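You operate a simulated robot arm through the tools that you are given. There is no shell and no other tool. Be economical: measure what you need, move in short steps, check, and stop when the job is done.

You are at the controls of a simulated two-armed robot. One attempt, no reset.

## Task
Shut the orange-guard press down: tray off, bed in, air vented, main and light off.
Fine: the pressed tray goes on the brown bench; guard, settings and the other trays stay.
Where things are to end (x, y in the base frame): tray with purple grips within 60 mm of [460, -750].

The check looks at the end state, three seconds after you hand in, the way a careful person would. Anything else that was tipped, shoved, dropped, spilled or broken makes it a failure.

## Robot
Two 7-joint arms with fingered hands on one trunk, on a base that drives. Base frame: it is fixed to the floor where the robot stands at the start and does not move with it; the origin is under the middle of the robot, x ahead of it, y to its left, z up. Units: mm, degrees, N and s.
The left shoulder is at the start at [60, 177, 925], the right one opposite. Places, roughly: air gauge [600, -400, 700]; air valve handle [600, -300, 700]; blue ejector lever [700, -100, 1000]; dwell dial [700, -500, 900]; light switch [600, -100, 800]; main switch [700, -600, 900]; mould bed [700, 200, 900]; press with the orange guard [1000, -200, 800]; speed dial [800, 0, 1700]; top of the brown bench by the press [200, -800, 700]. Payload 4 kg a hand.
The tool frame of a hand sits at the grasp point between the pads (the TCP): z along the fingers, y along the line on which they close. The tips reach 37 mm beyond it. The gripper opens to 124 mm. The gripper's body begins 43 mm behind the TCP. The gripper is a hand of 3 fingers: y runs from the thumb to the fingers, the wrist lies at [-15, -108, -202] in the tool frame, and closing takes about 1.5 s.
Orientation is that of the tool frame in the base frame, as a unit quaternion [x, y, z, w]. With the fingers straight down and the wrist toward the robot, the tool's x, y and z point along [0, 1, 0], [1, 0, 0] and [0, 0, -1] of the base frame.

## Interface
- The arms move only by the tool apply_moves. It takes "left_series", "right_series" or both (then of equal length, played together; a hand with none holds still); each is a list of rows, each a list of 6 numbers: the shift along the base's x, y, z in units of 30 mm (1.0 is 30 mm), then the turn, a rotation vector about the base's x, y, z in units of 8 degrees (1.0 is 8 degrees). In form: [[tx, ty, tz, rx, ry, rz], ...]. A call has 1 to 20 rows; each row shifts and turns the commanded pose from where the row before left it. "left_claw" and "right_claw" are, for a hand that has rows, the finger opening in mm, from 0 to 124, set as the call begins (left out, the last holds). A call with a number of a shift or a turn outside -1 to 1 is refused whole. A row lasts 0.2 s, in which the tool goes at most 50 mm and 8.6 degrees; a call with a longer step from one row to the next is refused whole, and so is a gripper value outside its range. Where a pose cannot be reached the arm comes as near as it can. A force on the tool above 40 N (or 10 N above the force at the start of the call, whichever is more), or a blocked arm, ends the call early, and 0.2 s more pass. Each finger travels about 72 mm/s and halts on what it meets, pressing with about 32 N; the grip force reading is that of the motor and also rises with nothing between the fingers. The clock runs only during rows and for 0.2 s after the last one: add rows that do not move to give the fingers time. The reply holds the time, the measured pose of the TCP, the force on the tool along the base axes, the opening and the grip force, in the units named above and with some noise, with the torque about the TCP (base axes, N m) and any sound that the robot's microphone picked up, and new pictures: "show" is both (left out), scene, wrist or none (wrist: the cameras of the hands that moved).
- Cameras (640 x 400 px; columns grow to the right, rows downward): "scene" is now at [36.7, -11.2, 1570]; the picture's right is [-0.29, -0.96, 0.00], its down [-0.83, 0.25, -0.50] and it looks along [0.48, -0.14, -0.86] (base axes); focal length 214 px, centre (320, 200). "left" rides on the left gripper at [-64, -76, -136] in its tool frame; the picture's right is [-0.84, -0.26, 0.48], its down [0.48, -0.76, 0.43] and it looks along [0.26, 0.60, 0.76] (tool axes); focal length 256 px, centre (320, 200). "right" rides on the right gripper at [64, -76, -137] in its tool frame; the picture's right is [-0.84, 0.26, -0.48], its down [-0.48, -0.76, 0.43] and it looks along [-0.26, 0.60, 0.76] (tool axes); focal length 256 px, centre (320, 200). There is no depth. A picture from a camera that has moved, and an enlarged one, comes with that camera's place and axes in the base frame and with its lens. The place of the scene camera against the robot may be out by one fixed shift of up to 25 mm in any direction.
- raise_lower(by): slides the trunk up (or, below 0, down) by that many mm; the arms and the scene camera ride with it, the base frame stays. It gives what a move gives, with no picture.
- steer(legs): drives the robot by 1 to 6 legs, each [ahead, left, turn to the left] in mm, mm and degrees, along the robot's own axes; the way and the turn of a leg run together, so that a leg with both is an arc; at most 1500 mm and 180 degrees a leg. The arms and the cameras ride along, it lands a little off, and it stops where it bumps. It gives what a move gives, and a new picture of the scene camera.
- move_fingers(index, middle, thumb_bend, thumb_turn, hand): sets how far each is bent, from 0 (flat) to 100 (curled in); at 30 the hand is open as for a grip, at 70 the pads meet at the TCP. One left out holds its place. A second passes; each finger stops where it meets its share of the squeeze, and holds until it gets a number again. A gripper value or a shape takes the hand back. It gives what a move gives, with no picture; readings hold the bend of each and the force on the fingers (four entries, about 0 where the hand has none), thumb and palm. thumb_turn goes from beside the hand (0) to across from the fingers (100), as for a grip.
- set_grasp(shape, hand): the hand has 3 fingers and takes this shape, open, in about a second: jaw (thumb against the fingers, like two jaws); tri (thumb and two fingers); tip (a fingertip pinch); poke (one finger out to press); point (the index stretched); flat (the hand flat); cup (the hand cupped); fist (a fist). The gripper value then closes the fingers along that shape, each until it touches; the sizes above hold for jaw. It gives what a move gives, with no picture.
- head_to(pan, tilt): turns the head with the scene camera to pan (to the left, within 86 degrees either way) and tilt (down, from -29 to 69), counted from straight ahead of the robot. It gives what a move gives, and a new picture of the scene camera.
- zoom(camera, box): a new picture of the part [left, top, right, bottom] of that camera's present view, enlarged. No time passes.
- job_done(): hands the job in; it is judged then, once.

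Go step by step. Nothing tells you exact positions but the pictures and the camera data: compare them with the known pose of the tool, close in by small moves and look again before you grip or let go. The budget is 120 turns and 260 pictures, counting those below and the enlarged ones. Unless the task says otherwise, let go and move clear before handing in, and close with one line.

The tools are called after "Request:" as a command line: name --argument value ..., lists and objects as JSON in quotes. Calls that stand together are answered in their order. apply_moves: Moves the arms, as the interface text tells. Its arguments: {"type":"object","properties":{"left_series":{"type":"array","items":{"type":"array","items":{"type":"number"}}},"left_claw":{"type":"number"},"right_series":{"type":"array","items":{"type":"array","items":{"type":"number"}}},"right_claw":{"type":"number"},"show":{"type":"string","enum":["both","scene","wrist","none"]}},"required":[]} The other tools are called the same way: raise_lower (by) slides the trunk up or down; set_grasp (shape, hand) gives the hand a shape; move_fingers (index, middle, thumb_bend, thumb_turn, hand) moves the fingers one by one; steer (legs) drives the base; head_to (pan, tilt) turns the head that bears the scene camera; zoom (camera, box) takes an enlarged picture of a part of a camera's view; job_done () hands the job in.

At the start:

```text
t: 0.0
left_ee_pos: [520.4, -0.9, 1259.6]
left_ee_rot: [0.707, 0.707, 0.001, 0.0]
left_wrist_force: [-0.2, -0.6, -0.3]
left_torque: [0.01, 0.01, 0.0]
left_width: 123.5
left_grasp_force: 0.1
left_shape: jaw
left_bend: [30.0, 30.0, 30.0, 98.0]
left_finger forces: [0.0, 0.1, 0.0, 0.0, 0.0, 0.0]
right_ee_pos: [415.5, -430.8, 1192.3]
right_ee_rot: [0.707, 0.707, 0.0, 0.0]
right_wrist_force: [0.2, 0.0, -0.1]
right_torque: [-0.03, 0.0, 0.05]
right_width: 123.8
right_grasp_force: 0.0
right_shape: jaw
right_bend: [30.0, 30.0, 30.0, 98.0]
right_finger forces: [0.0, 0.0, 0.1, 0.1, 0.0, 0.0]
trunk travel left (down, up): [-450.0, 140.0]
robot x, y, heading: [-0.2, -0.7, -0.1]
head pan, tilt: [-16.6, 59.8]
```

scene: 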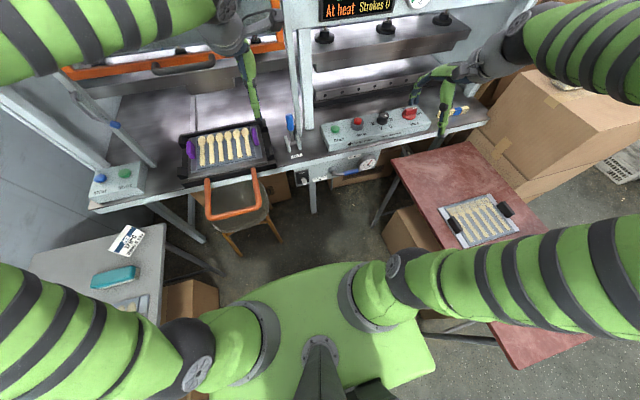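
right: 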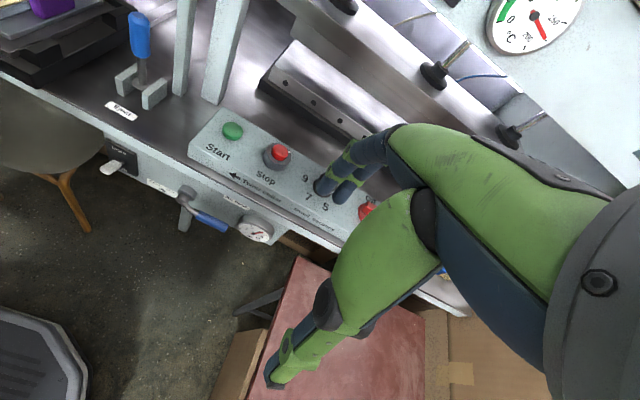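
left: 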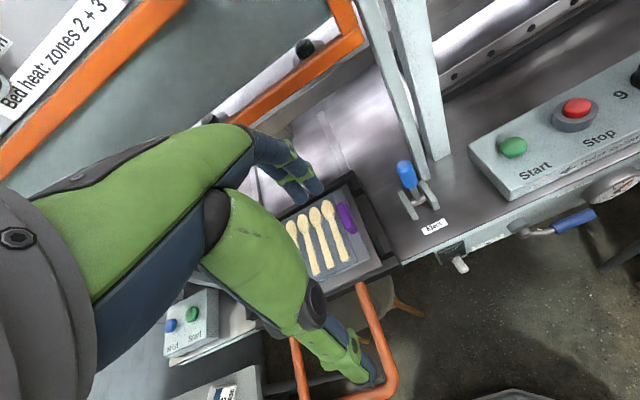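

I see the press with two stations, the tray with purple grips on the pulled-out bed with an orange handle, an eject lever, a control box, an air valve and the brown bench. I'll zoom in to read the details.

Request:
zoom --camera "scene" --box '[60, 80, 300, 230]'

Request:
zoom --camera "scene" --box '[270, 80, 510, 230]'

Request:
head_to --pan -10 --tilt 20

```text
2.67 times, centred on (180, 155) of scene
camera zoom: at [36.7, -11.2, 1570.0], right [-0.29, -0.96, 0.0], down [-0.83, 0.25, -0.5], along [0.48, -0.14, -0.86], focal length 572 px, centre (693, 320)
```

zoom: 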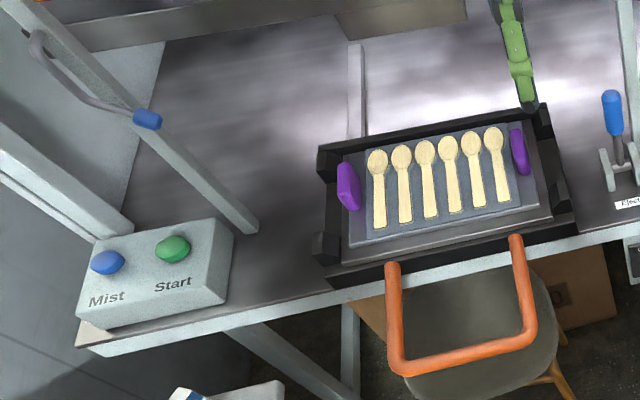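

```text
2.67 times, centred on (390, 155) of scene
camera zoom: at [36.7, -11.2, 1570.0], right [-0.29, -0.96, 0.0], down [-0.83, 0.25, -0.5], along [0.48, -0.14, -0.86], focal length 572 px, centre (133, 320)
```

zoom: 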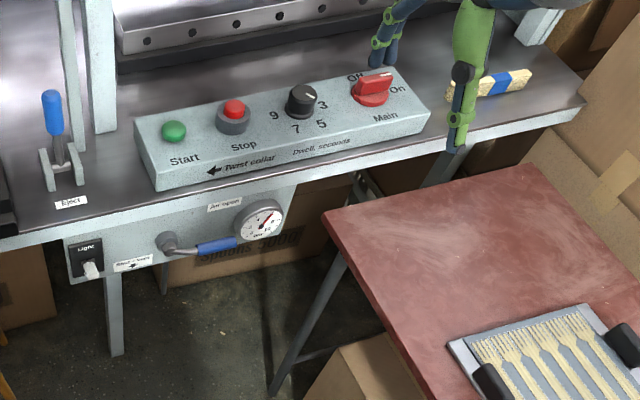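

```text
t: 1.1
left_ee_pos: [520.4, -2.0, 1259.7]
left_ee_rot: [0.707, 0.707, 0.001, 0.0]
left_wrist_force: [-0.3, 0.0, -0.5]
left_torque: [-0.01, 0.01, 0.03]
left_width: 123.8
left_grasp_force: 0.0
left_shape: jaw
left_bend: [30.0, 30.0, 30.0, 98.0]
left_finger forces: [0.0, 0.1, 0.0, 0.1, 0.0, 0.0]
right_ee_pos: [414.7, -430.9, 1193.0]
right_ee_rot: [0.707, 0.707, 0.001, 0.0]
right_wrist_force: [0.5, -0.4, 0.6]
right_torque: [0.0, 0.03, 0.0]
right_width: 123.7
right_grasp_force: 0.1
right_shape: jaw
right_bend: [30.0, 30.0, 30.0, 98.0]
right_finger forces: [0.0, 0.0, 0.1, 0.0, 0.0, 0.0]
trunk travel left (down, up): [-450.0, 140.0]
robot x, y, heading: [0.1, -3.1, 0.1]
head pan, tilt: [-10.0, 20.0]
camera scene: at [64.3, -8.3, 1627.8], right [-0.17, -0.98, 0.0], down [-0.34, 0.06, -0.94], along [0.93, -0.16, -0.34], focal length 214 px, centre (320, 200)
```

scene: 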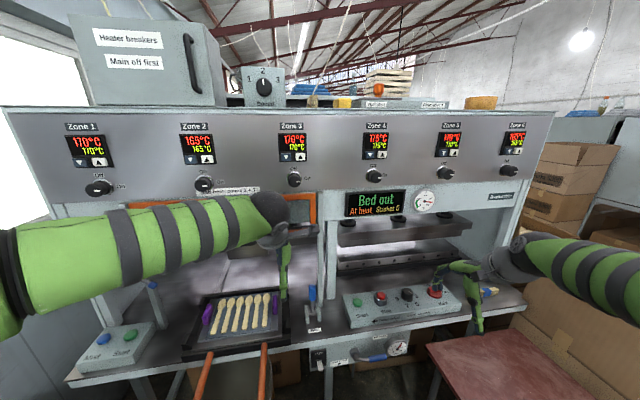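

The display reads "Bed out", and there are zone controllers and labels. I'll read these before acting.

Request:
zoom --camera "scene" --box '[50, 10, 290, 220]'

Request:
zoom --camera "scene" --box '[280, 90, 540, 250]'

Request:
zoom --camera "scene" --box '[290, 270, 510, 400]'

Request:
zoom --camera "scene" --box '[60, 260, 300, 400]'

```text
1.90 times, centred on (170, 115) of scene
camera zoom: at [64.3, -8.3, 1627.8], right [-0.17, -0.98, 0.0], down [-0.34, 0.06, -0.94], along [0.93, -0.16, -0.34], focal length 408 px, centre (606, 362)
```

zoom: 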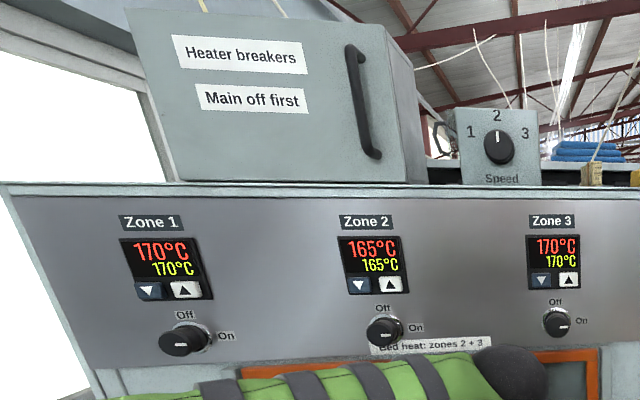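

```text
2.46 times, centred on (410, 170) of scene
camera zoom: at [64.3, -8.3, 1627.8], right [-0.17, -0.98, 0.0], down [-0.34, 0.06, -0.94], along [0.93, -0.16, -0.34], focal length 528 px, centre (98, 274)
```

zoom: 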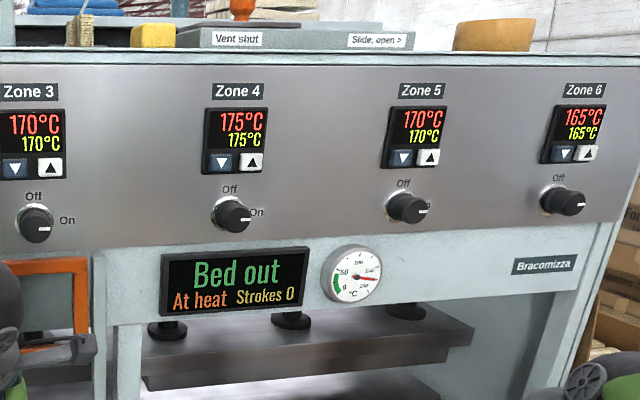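

```text
2.91 times, centred on (400, 335) of scene
camera zoom: at [64.3, -8.3, 1627.8], right [-0.17, -0.98, 0.0], down [-0.34, 0.06, -0.94], along [0.93, -0.16, -0.34], focal length 624 px, centre (87, -193)
```

zoom: 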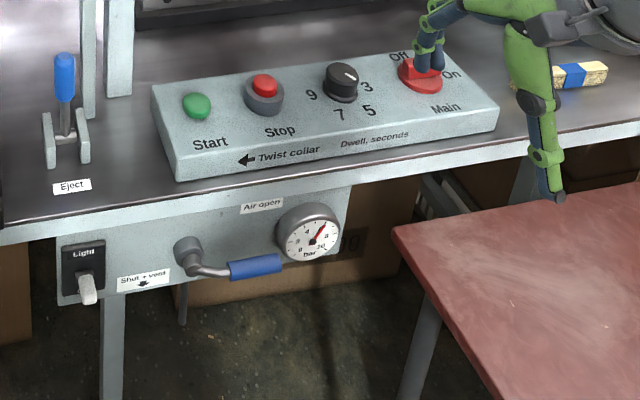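

```text
2.67 times, centred on (180, 330) of scene
camera zoom: at [64.3, -8.3, 1627.8], right [-0.17, -0.98, 0.0], down [-0.34, 0.06, -0.94], along [0.93, -0.16, -0.34], focal length 572 px, centre (693, -147)
```

zoom: 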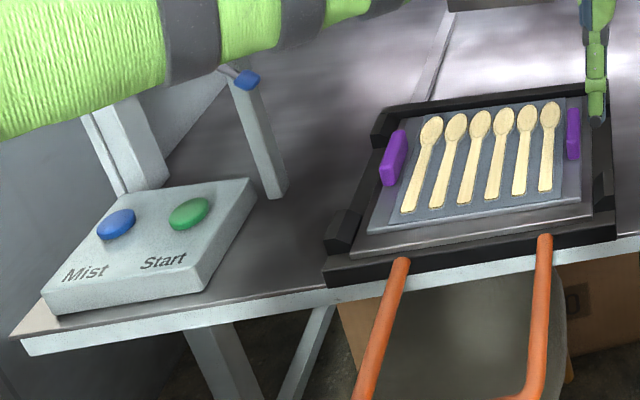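

I make the Eject lever top to be about (716, -99, 1016), and the right purple grip about (720, 45, 950). I'll move the left hand aside, then bring the right hand above the lever to look.

Request:
apply_moves --left_series '[[0, 1, 0, 0, 0, 0], [0, 1, 0, 0, 0, 0], [0, 1, 0, 0, 0, 0], [0, 1, 0, 0, 0, 0], [0, 1, 0, 0, 0, 0], [0, 1, 0, 0, 0, 0], [0, 1, 0, 0, 0, 0], [0, 0, 0, 0, 0, 0], [0, 0, 0, 0, 0, 0], [0, 0, 0, 0, 0, 0], [0, 0, 0, 0, 0, 0], [0, 0, 0, 0, 0, 0], [0, 0, 0, 0, 0, 0]]' --right_series '[[0.5, 0.9, 0, 0, 0, 0], [0.5, 0.9, 0, 0, 0, 0], [0.5, 0.9, 0, 0, 0, 0], [0.5, 0.9, 0, 0, 0, 0], [0.5, 0.9, 0, 0, 0, 0], [0.6, 0.9, 0, 0, 0, 0], [0.6, 0.9, -0.2, 0, 0, 0], [0.6, 0.9, -0.2, 0, 0, 0], [0.6, 0.9, -0.2, 0, 0, 0], [0.6, 0.9, -0.2, 0, 0, 0], [0.6, 0.9, -0.2, 0, 0, 0], [0.6, 0.9, -0.2, 0, 0, 0], [0, 0, 0, 0, 0, 0]]'

```text
t: 3.9
left_ee_pos: [519.3, 207.9, 1259.3]
left_ee_rot: [0.707, 0.707, -0.001, 0.0]
left_wrist_force: [-0.8, -0.6, -0.3]
left_torque: [0.04, 0.0, 0.04]
left_width: 123.7
left_grasp_force: 0.0
left_shape: jaw
left_bend: [30.0, 30.0, 30.0, 98.0]
left_finger forces: [0.1, 0.0, 0.0, 0.0, 0.0, 0.1]
right_ee_pos: [617.0, -106.4, 1155.7]
right_ee_rot: [0.707, 0.707, 0.0, 0.0]
right_wrist_force: [0.2, 0.6, 0.2]
right_torque: [-0.01, 0.0, -0.01]
right_width: 123.5
right_grasp_force: 0.0
right_shape: jaw
right_bend: [30.0, 30.0, 30.0, 98.0]
right_finger forces: [0.1, 0.1, 0.0, 0.1, 0.0, 0.1]
trunk travel left (down, up): [-450.0, 140.0]
robot x, y, heading: [-2.1, 1.9, -0.1]
head pan, tilt: [-10.0, 20.0]
camera scene: at [64.1, -8.5, 1627.9], right [-0.17, -0.98, 0.0], down [-0.34, 0.06, -0.94], along [0.93, -0.16, -0.34], focal length 214 px, centre (320, 200)
camera right: at [540.5, -42.3, 1292.5], right [0.26, -0.84, 0.48], down [-0.76, -0.48, -0.43], along [0.6, -0.26, -0.76], focal length 256 px, centre (320, 200)
camera left: at [443.5, 144.6, 1396.2], right [-0.26, -0.84, -0.48], down [-0.76, 0.48, -0.43], along [0.6, 0.26, -0.76], focal length 256 px, centre (320, 200)
```

scene: 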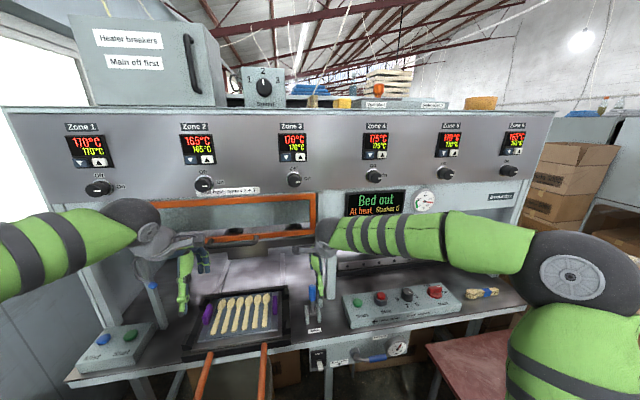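
right: 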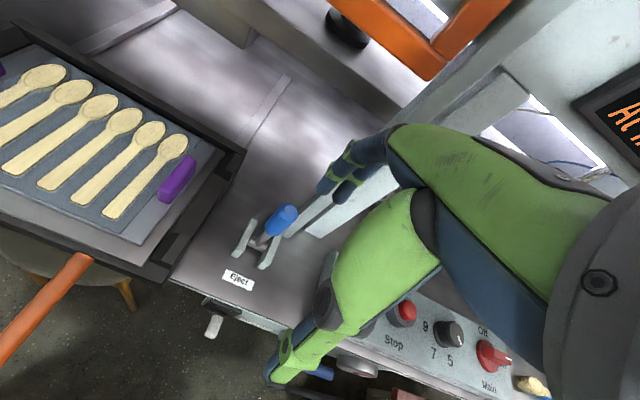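
left: 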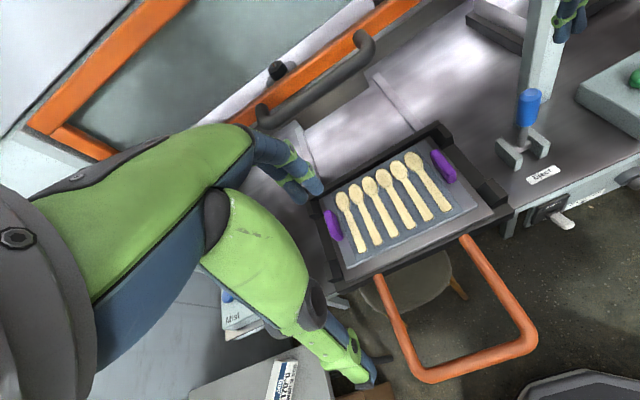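

The lever knob triangulates to about (718, -103, 983), and the purple grips to about (722, 45, 941) and (729, 292, 941). I'll take a closer look at the grips and the lever.

Request:
zoom --camera "left" --box '[300, 110, 520, 280]'

Request:
zoom --camera "right" --box '[110, 110, 330, 320]'

```text
2.35 times, centred on (410, 195) of left
camera zoom: at [443.5, 144.6, 1396.2], right [-0.26, -0.84, -0.48], down [-0.76, 0.48, -0.43], along [0.6, 0.26, -0.76], focal length 602 px, centre (108, 212)
```

zoom: 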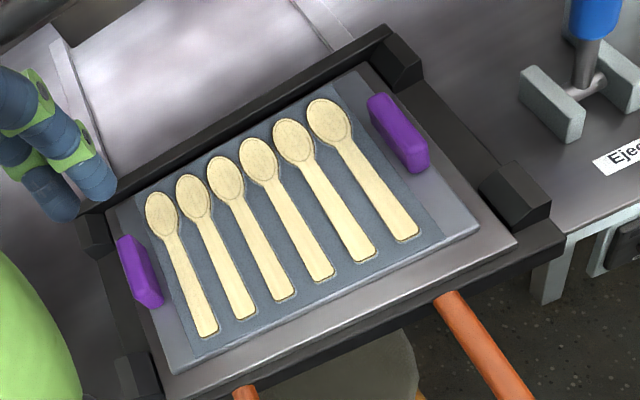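

```text
1.90 times, centred on (220, 215) of right
camera zoom: at [540.5, -42.3, 1292.5], right [0.26, -0.84, 0.48], down [-0.76, -0.48, -0.43], along [0.6, -0.26, -0.76], focal length 488 px, centre (510, 171)
```

zoom: 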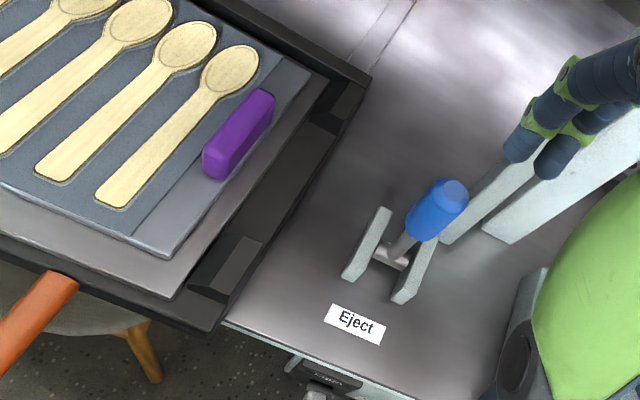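

The lever's pivot pin runs along y, so it swings in x. I'll narrow the right hand, come down over the knob and check before closing.

Request:
apply_moves --right_claw 75 --right_series '[[0.8, 0.1, 0, 0, 0, 0], [0.8, 0.1, 0, 0, 0, 0], [0.8, 0.1, 0, 0, 0, 0], [0.7, 0, 0, 0, 0, 0], [0, 0, -0.8, 0, 0, 0], [0, 0, -0.8, 0, 0, 0], [0, 0, -0.8, 0, 0, 0], [0, 0, 0, 0, 0, 0]]' --show "both"

Request:
zoom --camera "left" --box '[400, 0, 640, 200]'

```text
t: 5.7
left_ee_pos: [519.1, 209.9, 1259.4]
left_ee_rot: [0.707, 0.707, 0.0, 0.0]
left_wrist_force: [0.1, -0.1, 0.6]
left_torque: [0.0, -0.01, 0.0]
left_width: 123.3
left_grasp_force: 0.1
left_shape: jaw
left_bend: [30.0, 30.0, 30.0, 98.0]
left_finger forces: [0.0, 0.0, 0.0, 0.0, 0.0, 0.1]
right_ee_pos: [709.9, -98.4, 1083.5]
right_ee_rot: [0.707, 0.707, 0.0, 0.0]
right_wrist_force: [-0.5, -0.5, -0.3]
right_torque: [0.01, 0.01, -0.01]
right_width: 75.1
right_grasp_force: 0.0
right_shape: jaw
right_bend: [38.0, 42.0, 53.0, 99.0]
right_finger forces: [0.0, 0.0, 0.0, 0.0, 0.1, 0.0]
trunk travel left (down, up): [-450.0, 140.0]
robot x, y, heading: [0.4, -1.5, 0.1]
head pan, tilt: [-10.0, 20.0]
camera scene: at [64.4, -8.3, 1627.9], right [-0.17, -0.98, 0.0], down [-0.34, 0.06, -0.94], along [0.93, -0.16, -0.34], focal length 214 px, centre (320, 200)
camera right: at [634.0, -35.6, 1219.7], right [0.26, -0.84, 0.48], down [-0.76, -0.48, -0.43], along [0.6, -0.26, -0.76], focal length 256 px, centre (320, 200)
```

scene: 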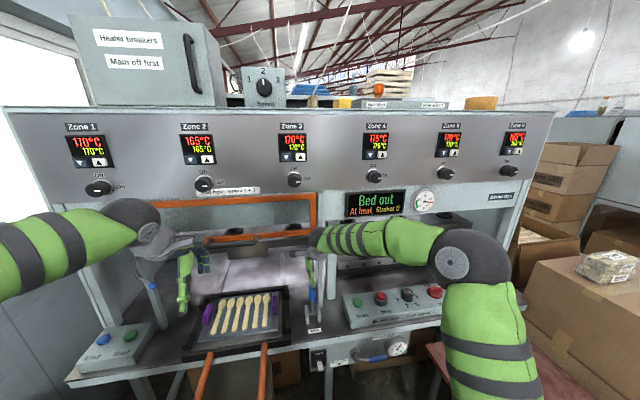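
right: 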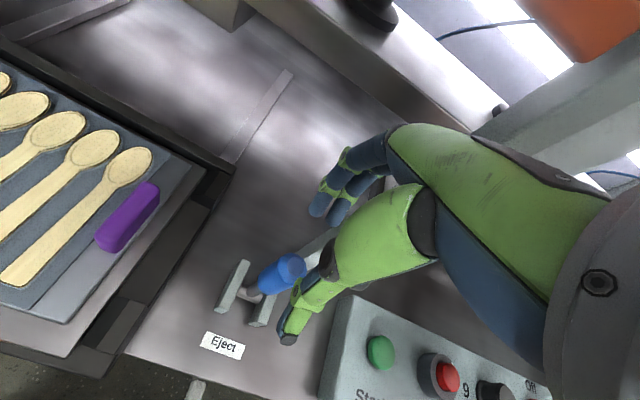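

```text
2.00 times, centred on (520, 100) of left
camera zoom: at [443.8, 144.9, 1396.1], right [-0.26, -0.84, -0.48], down [-0.76, 0.48, -0.43], along [0.6, 0.26, -0.76], focal length 512 px, centre (-80, 400)
```

zoom: 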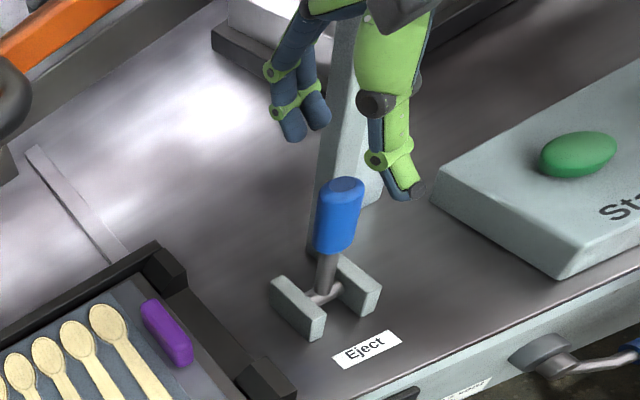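

The knob is confirmed at about (720, -102). I'll descend over it.

Request:
apply_moves --right_series '[[0.2, 0, -0.7, 0, 0, 0], [0.1, 0, -0.7, 0, 0, 0], [0, 0, -0.7, 0, 0, 0], [0, 0, -0.7, 0, 0, 0], [0, 0, 0, 0, 0, 0]]' --show "wrist"

Request:
zoom --camera "left" --box '[400, 0, 640, 200]'

```text
t: 6.9
left_ee_pos: [519.3, 209.1, 1260.6]
left_ee_rot: [0.707, 0.707, 0.0, 0.0]
left_wrist_force: [0.4, -1.1, -0.4]
left_torque: [0.01, -0.01, 0.01]
left_width: 123.8
left_grasp_force: 0.0
left_shape: jaw
left_bend: [30.0, 30.0, 30.0, 98.0]
left_finger forces: [0.1, 0.1, 0.0, 0.1, 0.0, 0.0]
right_ee_pos: [717.8, -98.0, 999.8]
right_ee_rot: [0.707, 0.707, -0.001, 0.0]
right_wrist_force: [-0.5, -0.3, -0.3]
right_torque: [-0.05, 0.03, -0.02]
right_width: 75.3
right_grasp_force: 0.1
right_shape: jaw
right_bend: [38.0, 42.0, 53.0, 99.0]
right_finger forces: [0.1, 0.0, 0.1, 0.0, 0.1, 0.0]
trunk travel left (down, up): [-450.0, 140.0]
robot x, y, heading: [-0.5, 1.2, -0.1]
head pan, tilt: [-10.0, 20.0]
camera right: at [642.0, -34.7, 1135.9], right [0.26, -0.84, 0.48], down [-0.76, -0.48, -0.43], along [0.6, -0.26, -0.76], focal length 256 px, centre (320, 200)
```

right: 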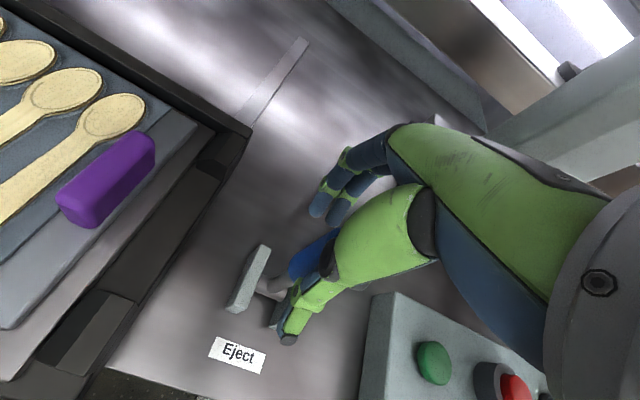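

```text
2.00 times, centred on (520, 100) of left
camera zoom: at [443.8, 144.8, 1396.2], right [-0.26, -0.84, -0.48], down [-0.76, 0.48, -0.43], along [0.6, 0.26, -0.76], focal length 512 px, centre (-80, 400)
```

zoom: 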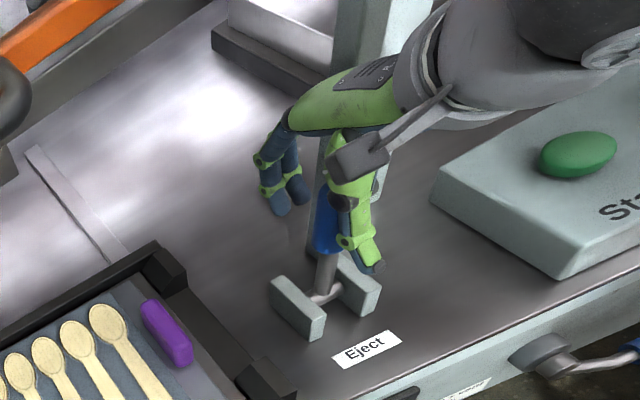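

The knob is between thumb and fingers. I'll close and then pull gently towards me.

Request:
apply_moves --right_claw 15 --right_series '[[0, 0, 0, 0, 0, 0], [0, 0, 0, 0, 0, 0], [0, 0, 0, 0, 0, 0], [0, 0, 0, 0, 0, 0], [0, 0, 0, 0, 0, 0], [0, 0, 0, 0, 0, 0]]' --show "none"

Request:
apply_moves --right_series '[[-0.4, 0, 0, 0, 0, 0], [-0.4, 0, -0.1, 0, 0, 0], [-0.4, 0, -0.15, 0, 0, 0], [0, 0, 0, 0, 0, 0]]' --show "wrist"

Request:
zoom --camera "left" --box '[300, 0, 620, 240]'

```text
t: 8.3
left_ee_pos: [518.0, 209.3, 1260.1]
left_ee_rot: [0.707, 0.707, 0.0, 0.0]
left_wrist_force: [-0.1, 0.3, -0.6]
left_torque: [0.02, -0.01, 0.02]
left_width: 123.5
left_grasp_force: 0.0
left_shape: jaw
left_bend: [30.0, 30.0, 30.0, 98.0]
left_finger forces: [0.0, 0.0, 0.0, 0.1, 0.1, 0.1]
right_ee_pos: [717.5, -97.4, 998.8]
right_ee_rot: [0.707, 0.708, -0.001, 0.0]
right_wrist_force: [-14.8, 6.0, -5.5]
right_torque: [0.05, -1.34, 0.02]
right_width: 37.5
right_grasp_force: 31.8
right_shape: jaw
right_bend: [65.0, 63.0, 56.0, 99.0]
right_finger forces: [17.7, 12.0, 0.0, 0.0, 41.0, 0.0]
trunk travel left (down, up): [-450.0, 140.0]
robot x, y, heading: [-1.1, 1.3, -0.1]
head pan, tilt: [-10.0, 20.0]
```

```text
t: 9.3
left_ee_pos: [518.8, 210.2, 1260.5]
left_ee_rot: [0.707, 0.707, -0.001, 0.0]
left_wrist_force: [0.3, -0.1, 0.0]
left_torque: [-0.01, -0.02, -0.02]
left_width: 123.9
left_grasp_force: 0.0
left_shape: jaw
left_bend: [30.0, 30.0, 30.0, 98.0]
left_finger forces: [0.1, 0.0, 0.1, 0.0, 0.0, 0.1]
right_ee_pos: [686.0, -96.5, 998.0]
right_ee_rot: [0.708, 0.707, 0.003, 0.002]
right_wrist_force: [23.8, 6.1, 23.4]
right_torque: [-0.09, -3.32, 0.06]
right_width: 36.1
right_grasp_force: 32.3
right_shape: jaw
right_bend: [59.0, 55.0, 58.0, 99.0]
right_finger forces: [26.3, 35.7, 0.0, 0.0, 30.9, 0.1]
trunk travel left (down, up): [-450.0, 140.0]
robot x, y, heading: [1.8, -0.8, -0.1]
head pan, tilt: [-10.0, 20.0]
camera right: at [607.8, -33.5, 1133.8], right [0.25, -0.84, 0.48], down [-0.76, -0.48, -0.44], along [0.6, -0.25, -0.76], focal length 256 px, centre (320, 200)
```

right: 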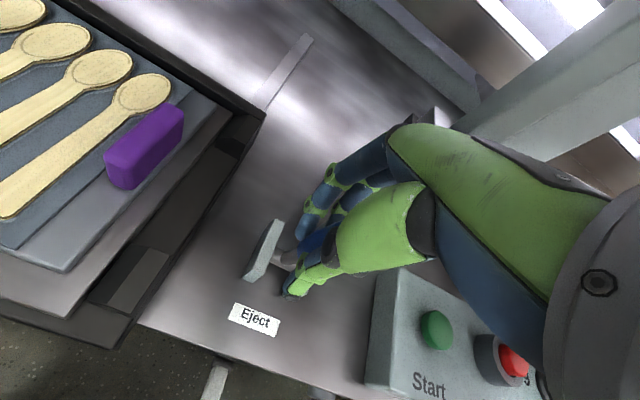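

```text
1.67 times, centred on (460, 120) of left
camera zoom: at [444.1, 145.7, 1396.3], right [-0.26, -0.84, -0.48], down [-0.76, 0.48, -0.43], along [0.6, 0.25, -0.76], focal length 427 px, centre (87, 333)
```

zoom: 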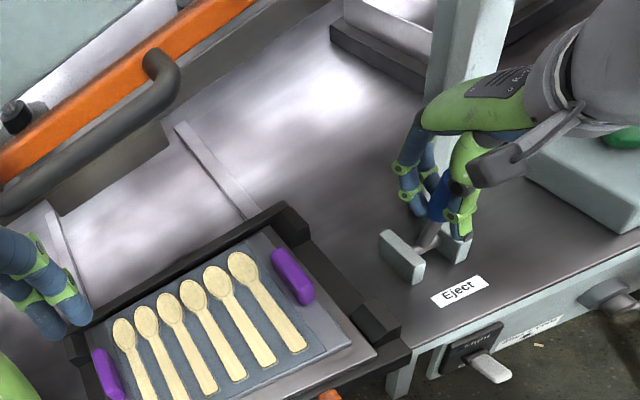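

The lever is coming over. I'll keep following its arc, tilting a little with it.

Request:
apply_moves --right_series '[[-0.35, 0, -0.1, 0, -0.6, 0], [-0.35, 0, -0.15, 0, -0.6, 0], [-0.3, 0, -0.2, 0, -0.6, 0], [-0.3, 0, -0.25, 0, -0.6, 0], [0, 0, 0, 0, 0, 0]]' --show "both"

Request:
zoom --camera "left" --box '[300, 0, 620, 240]'

```text
t: 9.7
left_ee_pos: [522.0, 209.3, 1258.0]
left_ee_rot: [0.707, 0.708, -0.001, -0.001]
left_wrist_force: [0.4, -0.1, 0.0]
left_torque: [0.04, 0.05, 0.0]
left_width: 123.7
left_grasp_force: 0.0
left_shape: jaw
left_bend: [30.0, 30.0, 30.0, 98.0]
left_finger forces: [0.1, 0.0, 0.1, 0.0, 0.0, 0.0]
right_ee_pos: [679.0, -94.0, 993.4]
right_ee_rot: [0.706, 0.706, 0.042, 0.029]
right_wrist_force: [8.6, 5.1, 25.3]
right_torque: [-0.37, -1.95, -0.18]
right_width: 30.0
right_grasp_force: 31.3
right_shape: jaw
right_bend: [71.0, 54.0, 60.0, 99.0]
right_finger forces: [22.2, 30.7, 0.0, 0.1, 23.3, 0.1]
trunk travel left (down, up): [-450.0, 140.0]
robot x, y, heading: [-1.4, 2.6, 0.1]
head pan, tilt: [-10.0, 20.0]
stopped in row 2 (right hand): the force on the tool passed its limit at 98 N (the readings are from after the stop); the commanded pose is now the measured one
camera scene: at [65.5, -8.0, 1627.8], right [-0.17, -0.98, 0.0], down [-0.34, 0.06, -0.94], along [0.93, -0.16, -0.34], focal length 214 px, centre (320, 200)
camera right: at [589.8, -31.8, 1123.5], right [0.21, -0.85, 0.49], down [-0.71, -0.47, -0.52], along [0.67, -0.24, -0.7], focal length 256 px, centre (320, 200)
```

scene: 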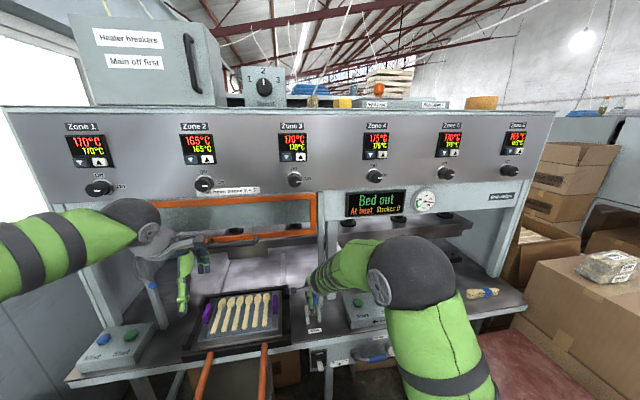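
right: 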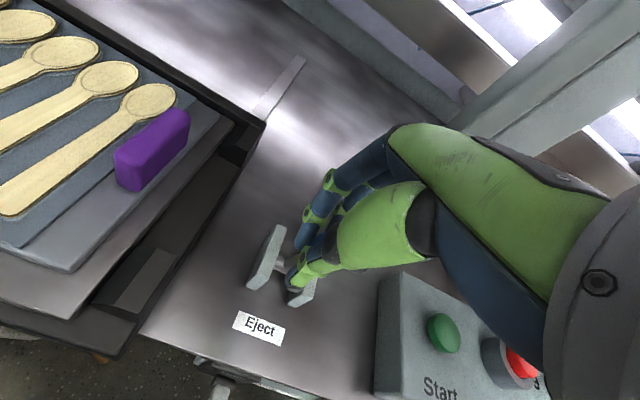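

```text
1.67 times, centred on (460, 120) of left
camera zoom: at [445.0, 145.5, 1395.4], right [-0.26, -0.84, -0.48], down [-0.76, 0.48, -0.43], along [0.6, 0.26, -0.76], focal length 427 px, centre (87, 333)
```

zoom: 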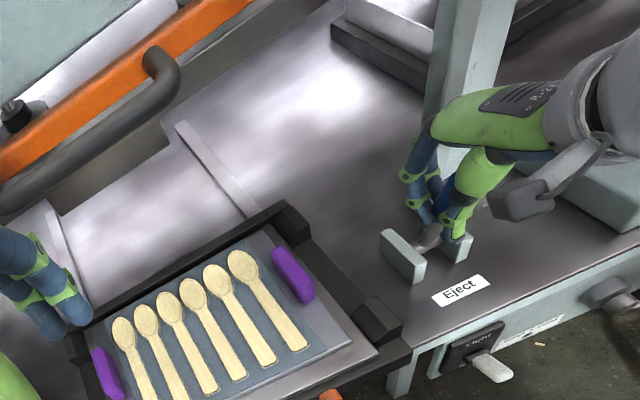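

The lever stopped hard about 40 mm along its way, possibly at its end. I'll open the hand, lift clear and see where the lever and tray are.

Request:
apply_moves --right_claw 85 --right_series '[[0, 0, 0, 0, 0, 0], [0, 0, 0, 0, 0, 0], [0, 0, 0, 0, 0, 0], [0, 0, 0, 0, 0, 0], [0, 0, 0.8, 0, 0, 0], [0, 0, 0.8, 0, 0, 0], [0, 0, 0.8, 0, 0.6, 0], [0, 0, 0.8, 0, 0.4, 0], [-0.5, -0.5, 0.8, 0, 0, 0], [-0.5, -0.5, 0.8, 0, 0, 0]]' --show "wrist"

Request:
zoom --camera "left" --box '[300, 80, 620, 280]'

```text
t: 11.9
left_ee_pos: [520.2, 208.5, 1259.9]
left_ee_rot: [0.708, 0.707, -0.001, -0.001]
left_wrist_force: [0.4, -0.9, 0.2]
left_torque: [0.02, 0.0, -0.01]
left_width: 123.7
left_grasp_force: 0.1
left_shape: jaw
left_bend: [30.0, 30.0, 30.0, 98.0]
left_finger forces: [0.0, 0.0, 0.0, 0.0, 0.1, 0.0]
right_ee_pos: [645.2, -125.4, 1130.7]
right_ee_rot: [0.708, 0.705, -0.013, -0.02]
right_wrist_force: [0.6, -0.1, 0.1]
right_torque: [0.0, 0.01, 0.0]
right_width: 84.8
right_grasp_force: 0.0
right_shape: jaw
right_bend: [35.0, 39.0, 51.0, 99.0]
right_finger forces: [0.0, 0.0, 0.0, 0.0, 0.1, 0.0]
trunk travel left (down, up): [-450.0, 140.0]
robot x, y, heading: [-2.1, -0.3, 0.3]
head pan, tilt: [-10.0, 20.0]
camera right: at [576.5, -62.9, 1273.3], right [0.28, -0.84, 0.46], down [-0.78, -0.48, -0.4], along [0.56, -0.25, -0.79], focal length 256 px, centre (320, 200)
```

right: 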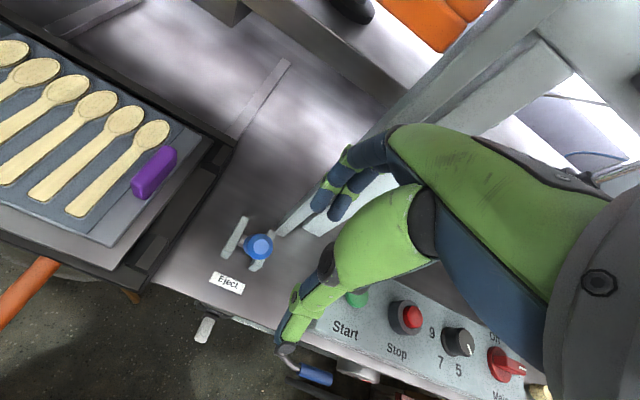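

```text
2.00 times, centred on (460, 180) of left
camera zoom: at [443.4, 144.9, 1396.1], right [-0.26, -0.84, -0.48], down [-0.76, 0.48, -0.43], along [0.6, 0.26, -0.76], focal length 512 px, centre (40, 240)
```

zoom: 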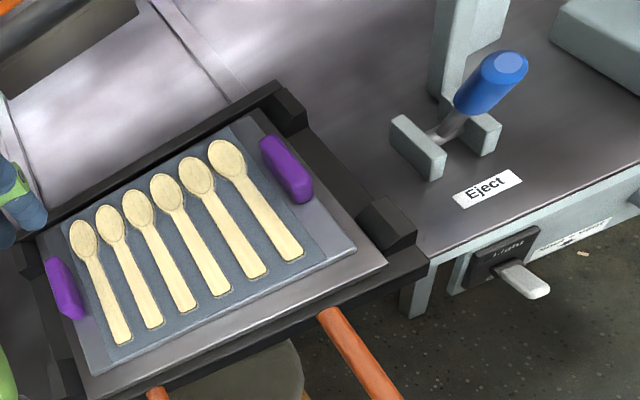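

The lever is now tilted towards me and the tray seems to have risen about 8 mm. Before bringing the left hand in, I need to locate the blue-tipped rod and post to the left of the bed.

Request:
head_to --pan 15 --tilt 45

Request:
zoom --camera "scene" --box '[160, 60, 480, 260]'

```text
t: 12.8
left_ee_pos: [519.4, 209.4, 1259.9]
left_ee_rot: [0.707, 0.707, 0.0, 0.0]
left_wrist_force: [-0.1, 0.0, 0.4]
left_torque: [-0.01, -0.02, 0.0]
left_width: 123.5
left_grasp_force: 0.0
left_shape: jaw
left_bend: [30.0, 30.0, 30.0, 98.0]
left_finger forces: [0.0, 0.0, 0.0, 0.1, 0.0, 0.0]
right_ee_pos: [645.7, -124.5, 1131.9]
right_ee_rot: [0.708, 0.706, -0.012, -0.021]
right_wrist_force: [0.3, 0.4, -0.7]
right_torque: [-0.01, -0.08, -0.02]
right_width: 85.0
right_grasp_force: 0.2
right_shape: jaw
right_bend: [35.0, 39.0, 51.0, 99.0]
right_finger forces: [0.0, 0.0, 0.1, 0.1, 0.0, 0.1]
trunk travel left (down, up): [-450.0, 140.0]
robot x, y, heading: [-1.4, -2.3, 0.0]
head pan, tilt: [15.0, 45.0]
camera scene: at [51.3, 29.0, 1589.3], right [0.26, -0.97, 0.0], down [-0.68, -0.18, -0.71], along [0.68, 0.18, -0.71], focal length 214 px, centre (320, 200)
```

scene: 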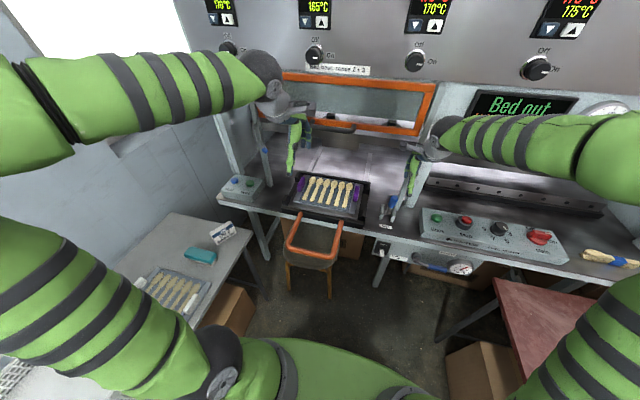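

```text
2.00 times, centred on (320, 160) of scene
camera zoom: at [51.3, 29.0, 1589.3], right [0.26, -0.97, 0.0], down [-0.68, -0.18, -0.71], along [0.68, 0.18, -0.71], focal length 429 px, centre (320, 280)
```

zoom: 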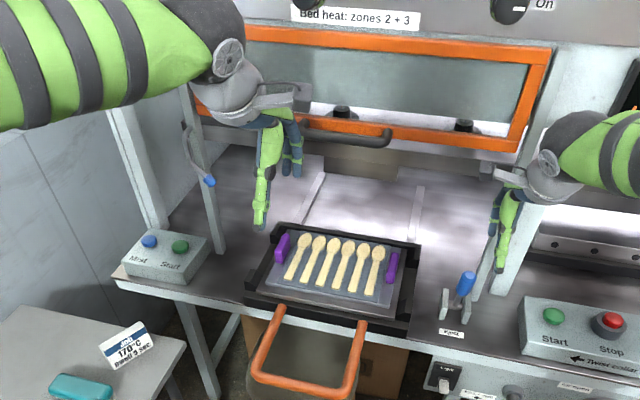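

The post stands at about (721, 450), so the left hand can't come in with its wrist outboard. I'll turn both hands +90° in yaw, which puts the right wrist to the right and the left wrist over the tray, and pinch each grip across its thin side. I'll turn them high first.

Request:
apply_moves --left_claw 80 --right_claw 60 --left_series '[[0, 0, 0, 0, 0, 0.94], [0, 0, 0, 0, 0, 0.94], [0, 0, 0, 0, 0, 0.94], [0, 0, 0, 0, 0, 0.94], [0, 0, 0, 0, 0, 0.94], [0, 0, 0, 0, 0, 0.94], [0, 0, 0, 0, 0, 0.94], [0, 0, 0, 0, 0, 0.94], [0, 0, 0, 0, 0, 0.94], [0, 0, 0, 0, 0, 0.93], [0, 0, 0, 0, 0, 0.93], [0, 0, 0, 0, 0, 0.93], [0, 0, 0, 0, 0, 0]]' --right_series '[[0, 0, 0.4, 0, -0.33, 0], [0, 0, 0.4, 0, 0, 0.94], [0, 0, 0, 0, 0, 0.94], [0, 0, 0, 0, 0, 0.94], [0, 0, 0, 0, 0, 0.94], [0, 0, 0, 0, 0, 0.94], [0, 0, 0, 0, 0, 0.94], [0, 0, 0, 0, 0, 0.94], [0, 0, 0, 0, 0, 0.94], [0, 0, 0, 0, 0, 0.94], [0, 0, 0, 0, 0, 0.93], [0, 0, 0, 0, 0, 0.93], [0, 0, 0, 0, 0, 0.93]]' --show "both"

```text
t: 15.6
left_ee_pos: [519.6, 208.8, 1258.5]
left_ee_rot: [-0.002, 1.0, 0.0, 0.001]
left_wrist_force: [0.1, -0.3, 0.4]
left_torque: [-0.01, 0.05, 0.03]
left_width: 80.4
left_grasp_force: 0.1
left_shape: jaw
left_bend: [36.0, 40.0, 52.0, 99.0]
left_finger forces: [0.0, 0.1, 0.0, 0.0, 0.1, 0.1]
right_ee_pos: [647.6, -125.7, 1158.1]
right_ee_rot: [0.0, 1.0, -0.001, -0.006]
right_wrist_force: [0.1, 0.6, 0.3]
right_torque: [0.05, -0.03, 0.0]
right_width: 60.4
right_grasp_force: 0.1
right_shape: jaw
right_bend: [43.0, 46.0, 56.0, 100.0]
right_finger forces: [0.0, 0.1, 0.1, 0.1, 0.1, 0.1]
trunk travel left (down, up): [-450.0, 140.0]
robot x, y, heading: [2.1, -0.7, 0.0]
head pan, tilt: [15.0, 45.0]
camera scene: at [51.5, 29.0, 1589.2], right [0.26, -0.97, 0.0], down [-0.68, -0.18, -0.71], along [0.68, 0.18, -0.71], focal length 214 px, centre (320, 200)
camera right: at [584.2, -201.2, 1295.3], right [0.84, 0.26, 0.47], down [0.48, -0.76, -0.44], along [0.25, 0.6, -0.76], focal length 256 px, centre (320, 200)
camera left: at [583.4, 132.8, 1395.8], right [0.84, -0.26, -0.48], down [-0.48, -0.76, -0.43], along [-0.26, 0.6, -0.76], focal length 256 px, centre (320, 200)
```

scene: 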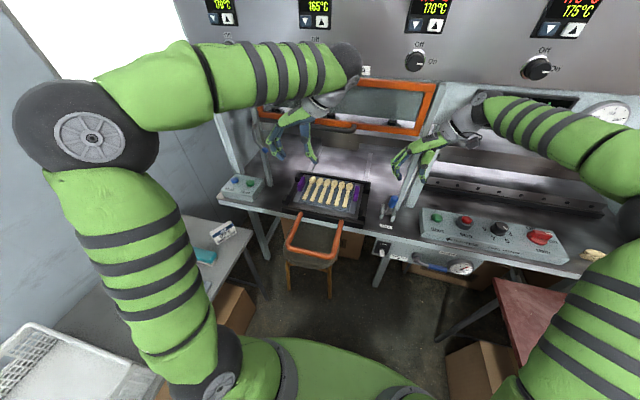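
right: 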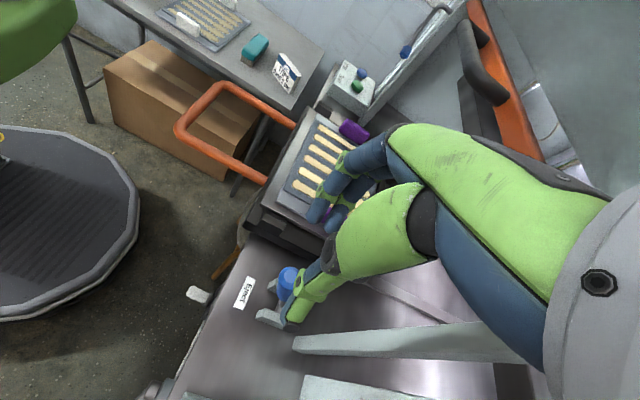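
left: 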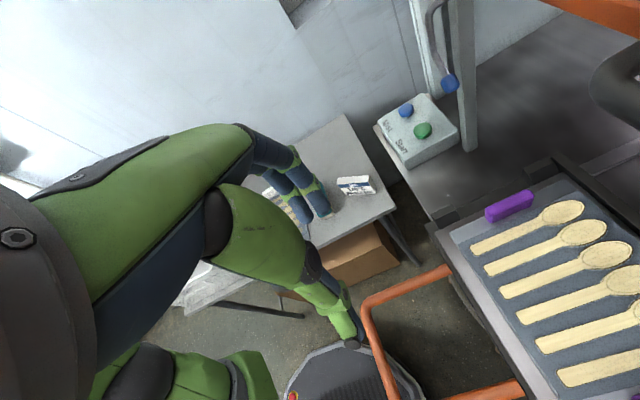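

Both hands turned fine. Now I'll move each hand above its grip at z≈1060 and measure again.

Request:
apply_moves --left_series '[[0.87, 0.35, -0.6, 0, 0, 0], [0.87, 0.35, -0.6, 0, 0, 0], [0.87, 0.35, -0.6, 0, 0, 0], [0.87, 0.35, -0.6, 0, 0, 0], [0.87, 0.35, -0.7, 0, 0, 0], [0.87, 0.35, -0.7, 0, 0, 0], [0.87, 0.35, -0.7, 0, 0, 0], [0.87, 0.35, -0.7, 0, 0, 0], [0, 0, -0.7, 0, 0, 0], [0, 0, -0.7, 0, 0, 0], [0, 0, 0, 0, 0, 0]]' --right_series '[[0.28, 0.63, 0, 0, 0, 0], [0.28, 0.63, 0, 0, 0, 0], [0.28, 0.63, 0, 0, 0, 0], [0.28, 0.63, 0, 0, 0, 0], [0.28, 0.63, -0.4, 0, 0, 0], [0.28, 0.63, -0.6, 0, 0, 0], [0.28, 0.63, -0.6, 0, 0, 0], [0.28, 0.63, -0.6, 0, 0, 0], [0.25, 0.63, -0.6, 0, 0, 0], [0, 0, -0.4, 0, 0, 0], [0, 0, 0, 0, 0, 0]]' --show "both"

```text
t: 17.2
left_ee_pos: [687.1, 278.9, 1131.6]
left_ee_rot: [0.001, 1.0, -0.002, -0.004]
left_wrist_force: [-14.6, 2.1, -0.9]
left_torque: [-0.37, -2.0, -0.98]
left_width: 80.4
left_grasp_force: 0.0
left_shape: jaw
left_bend: [36.0, 40.0, 52.0, 99.0]
left_finger forces: [0.0, 0.1, 0.0, 0.1, 0.1, 0.1]
right_ee_pos: [701.1, 2.0, 1115.1]
right_ee_rot: [0.0, 1.0, -0.002, -0.006]
right_wrist_force: [-0.3, 0.5, -0.5]
right_torque: [0.01, -0.03, 0.01]
right_width: 60.5
right_grasp_force: 0.0
right_shape: jaw
right_bend: [43.0, 46.0, 56.0, 100.0]
right_finger forces: [0.1, 0.0, 0.0, 0.0, 0.1, 0.0]
trunk travel left (down, up): [-450.0, 140.0]
robot x, y, heading: [-2.2, -1.5, -0.2]
head pan, tilt: [15.0, 45.0]
stopped in row 7 (left hand): the force on the tool passed its limit at 165 N (the readings are from after the stop); the commanded pose is now the measured one
camera scene: at [49.0, 29.3, 1589.3], right [0.26, -0.97, 0.0], down [-0.68, -0.18, -0.71], along [0.68, 0.18, -0.71], focal length 214 px, centre (320, 200)
camera right: at [638.2, -73.9, 1252.0], right [0.84, 0.26, 0.47], down [0.48, -0.76, -0.44], along [0.25, 0.59, -0.77], focal length 256 px, centre (320, 200)
camera left: at [752.0, 203.5, 1268.3], right [0.83, -0.26, -0.49], down [-0.49, -0.76, -0.43], along [-0.26, 0.6, -0.76], focal length 256 px, centre (320, 200)
```

scene: 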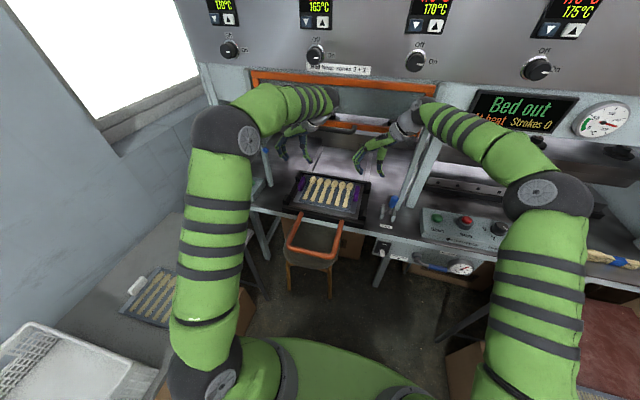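
right: 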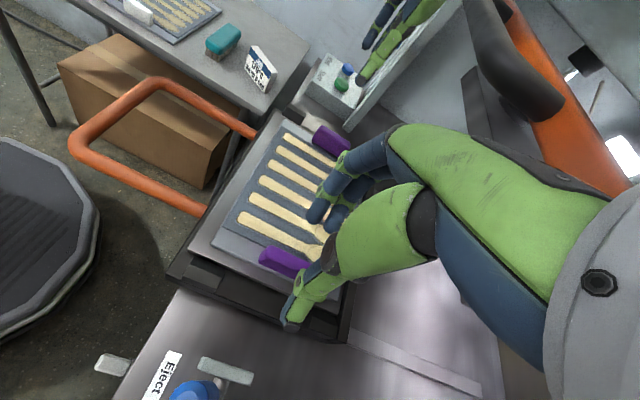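
left: 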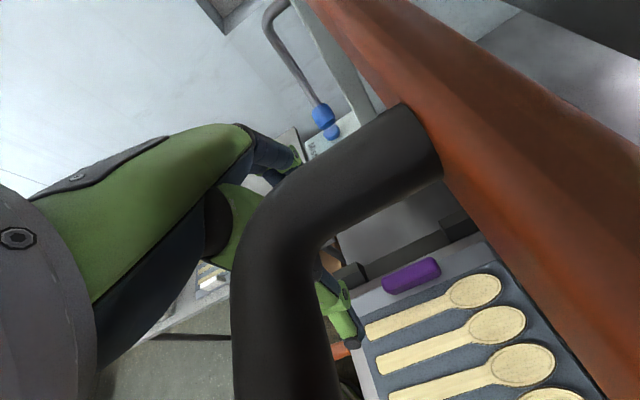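

The left hand touched the guard handle, which I now place at about x 763, y 88–241, z 1210. I'll back both hands away and turn them back to wrist-toward-robot, then take the grips end to end along x from there, well clear of the guard.

Request:
apply_moves --left_series '[[-0.5, 0, 0, 0, 0, 0], [-0.8, 0, 0, 0, 0, 0], [-1, 0, 0, 0, 0, 0], [-1, 0, 0, 0, 0, 0], [-1, 0, 0.5, 0, 0, 0], [-1, 0, 0.5, 0, 0, 0], [0, 0, 0.5, 0, 0, -0.94], [0, 0, 0, 0, 0, -0.94], [0, 0, 0, 0, 0, -0.94], [0, 0, 0, 0, 0, -0.94], [0, 0, 0, 0, 0, -0.94], [0, 0, 0, 0, 0, -0.94], [0, 0, 0, 0, 0, -0.94], [0, 0, 0, 0, 0, -0.94], [0, 0, 0, 0, 0, -0.94], [0, 0, 0, 0, 0, -0.94], [0, 0, 0, 0, 0, -0.93], [0, 0, 0, 0, 0, -0.93], [0, 0, 0, 0, 0, 0]]' --right_series '[[-0.5, 0, 0, 0, 0, 0], [-1, 0, 0, 0, 0, 0], [-1, 0, 0, 0, 0, 0], [0, 0, 0, 0, 0, 0], [0, 0, 0, 0, 0, 0], [0, 0, 0, 0, 0, 0], [0, 0, 0, 0, 0, -0.94], [0, 0, 0, 0, 0, -0.94], [0, 0, 0, 0, 0, -0.94], [0, 0, 0, 0, 0, -0.94], [0, 0, 0, 0, 0, -0.94], [0, 0, 0, 0, 0, -0.94], [0, 0, 0, 0, 0, -0.94], [0, 0, 0, 0, 0, -0.94], [0, 0, 0, 0, 0, -0.94], [0, 0, 0, 0, 0, -0.94], [0, 0, 0, 0, 0, -0.93], [0, 0, 0, 0, 0, -0.93], [0, 0, 0, 0, 0, 0]]' --show "both"

Request:
zoom --camera "scene" --box '[200, 40, 480, 240]'

```text
t: 21.2
left_ee_pos: [531.0, 279.0, 1174.7]
left_ee_rot: [0.709, 0.706, 0.002, -0.004]
left_wrist_force: [0.4, -1.1, -0.5]
left_torque: [0.01, 0.04, -0.03]
left_width: 80.6
left_grasp_force: 0.2
left_shape: jaw
left_bend: [36.0, 40.0, 52.0, 99.0]
left_finger forces: [0.1, 0.1, 0.0, 0.1, 0.1, 0.0]
right_ee_pos: [626.6, -0.3, 1114.8]
right_ee_rot: [0.709, 0.705, 0.004, -0.006]
right_wrist_force: [0.6, -0.2, -0.1]
right_torque: [-0.03, -0.02, 0.0]
right_width: 60.4
right_grasp_force: 0.0
right_shape: jaw
right_bend: [43.0, 46.0, 56.0, 100.0]
right_finger forces: [0.0, 0.2, 0.1, 0.0, 0.0, 0.1]
trunk travel left (down, up): [-450.0, 140.0]
robot x, y, heading: [3.1, -0.0, 0.2]
head pan, tilt: [15.0, 45.0]
camera scene: at [51.1, 28.9, 1589.2], right [0.26, -0.97, 0.0], down [-0.68, -0.18, -0.71], along [0.68, 0.18, -0.71], focal length 214 px, centre (320, 200)
camera right: at [551.3, 63.0, 1251.9], right [0.25, -0.84, 0.47], down [-0.76, -0.47, -0.44], along [0.59, -0.25, -0.77], focal length 256 px, centre (320, 200)
camera left: at [454.6, 214.6, 1312.1], right [-0.26, -0.83, -0.49], down [-0.76, 0.49, -0.43], along [0.6, 0.26, -0.76], focal length 256 px, centre (320, 200)
```

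scene: 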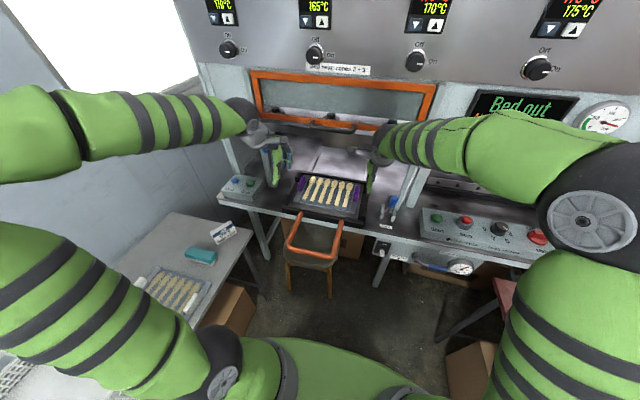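
right: 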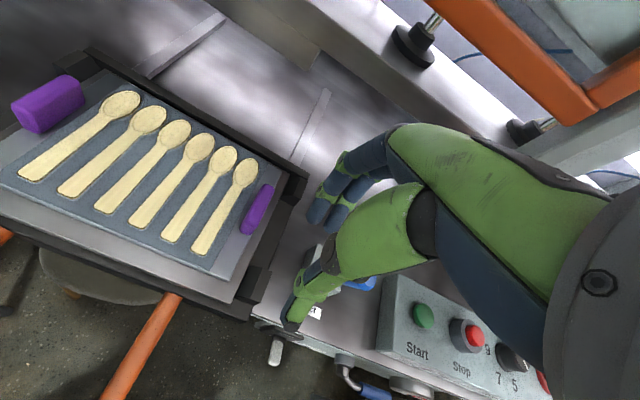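
left: 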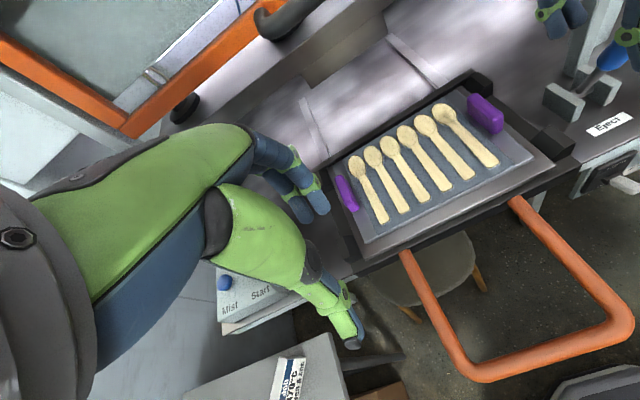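

```text
2.00 times, centred on (340, 140) of scene
camera zoom: at [51.1, 28.9, 1589.2], right [0.26, -0.97, 0.0], down [-0.68, -0.18, -0.71], along [0.68, 0.18, -0.71], focal length 429 px, centre (280, 320)
```

zoom: 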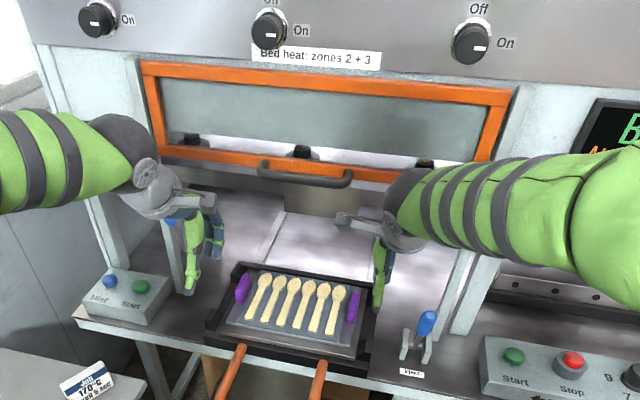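

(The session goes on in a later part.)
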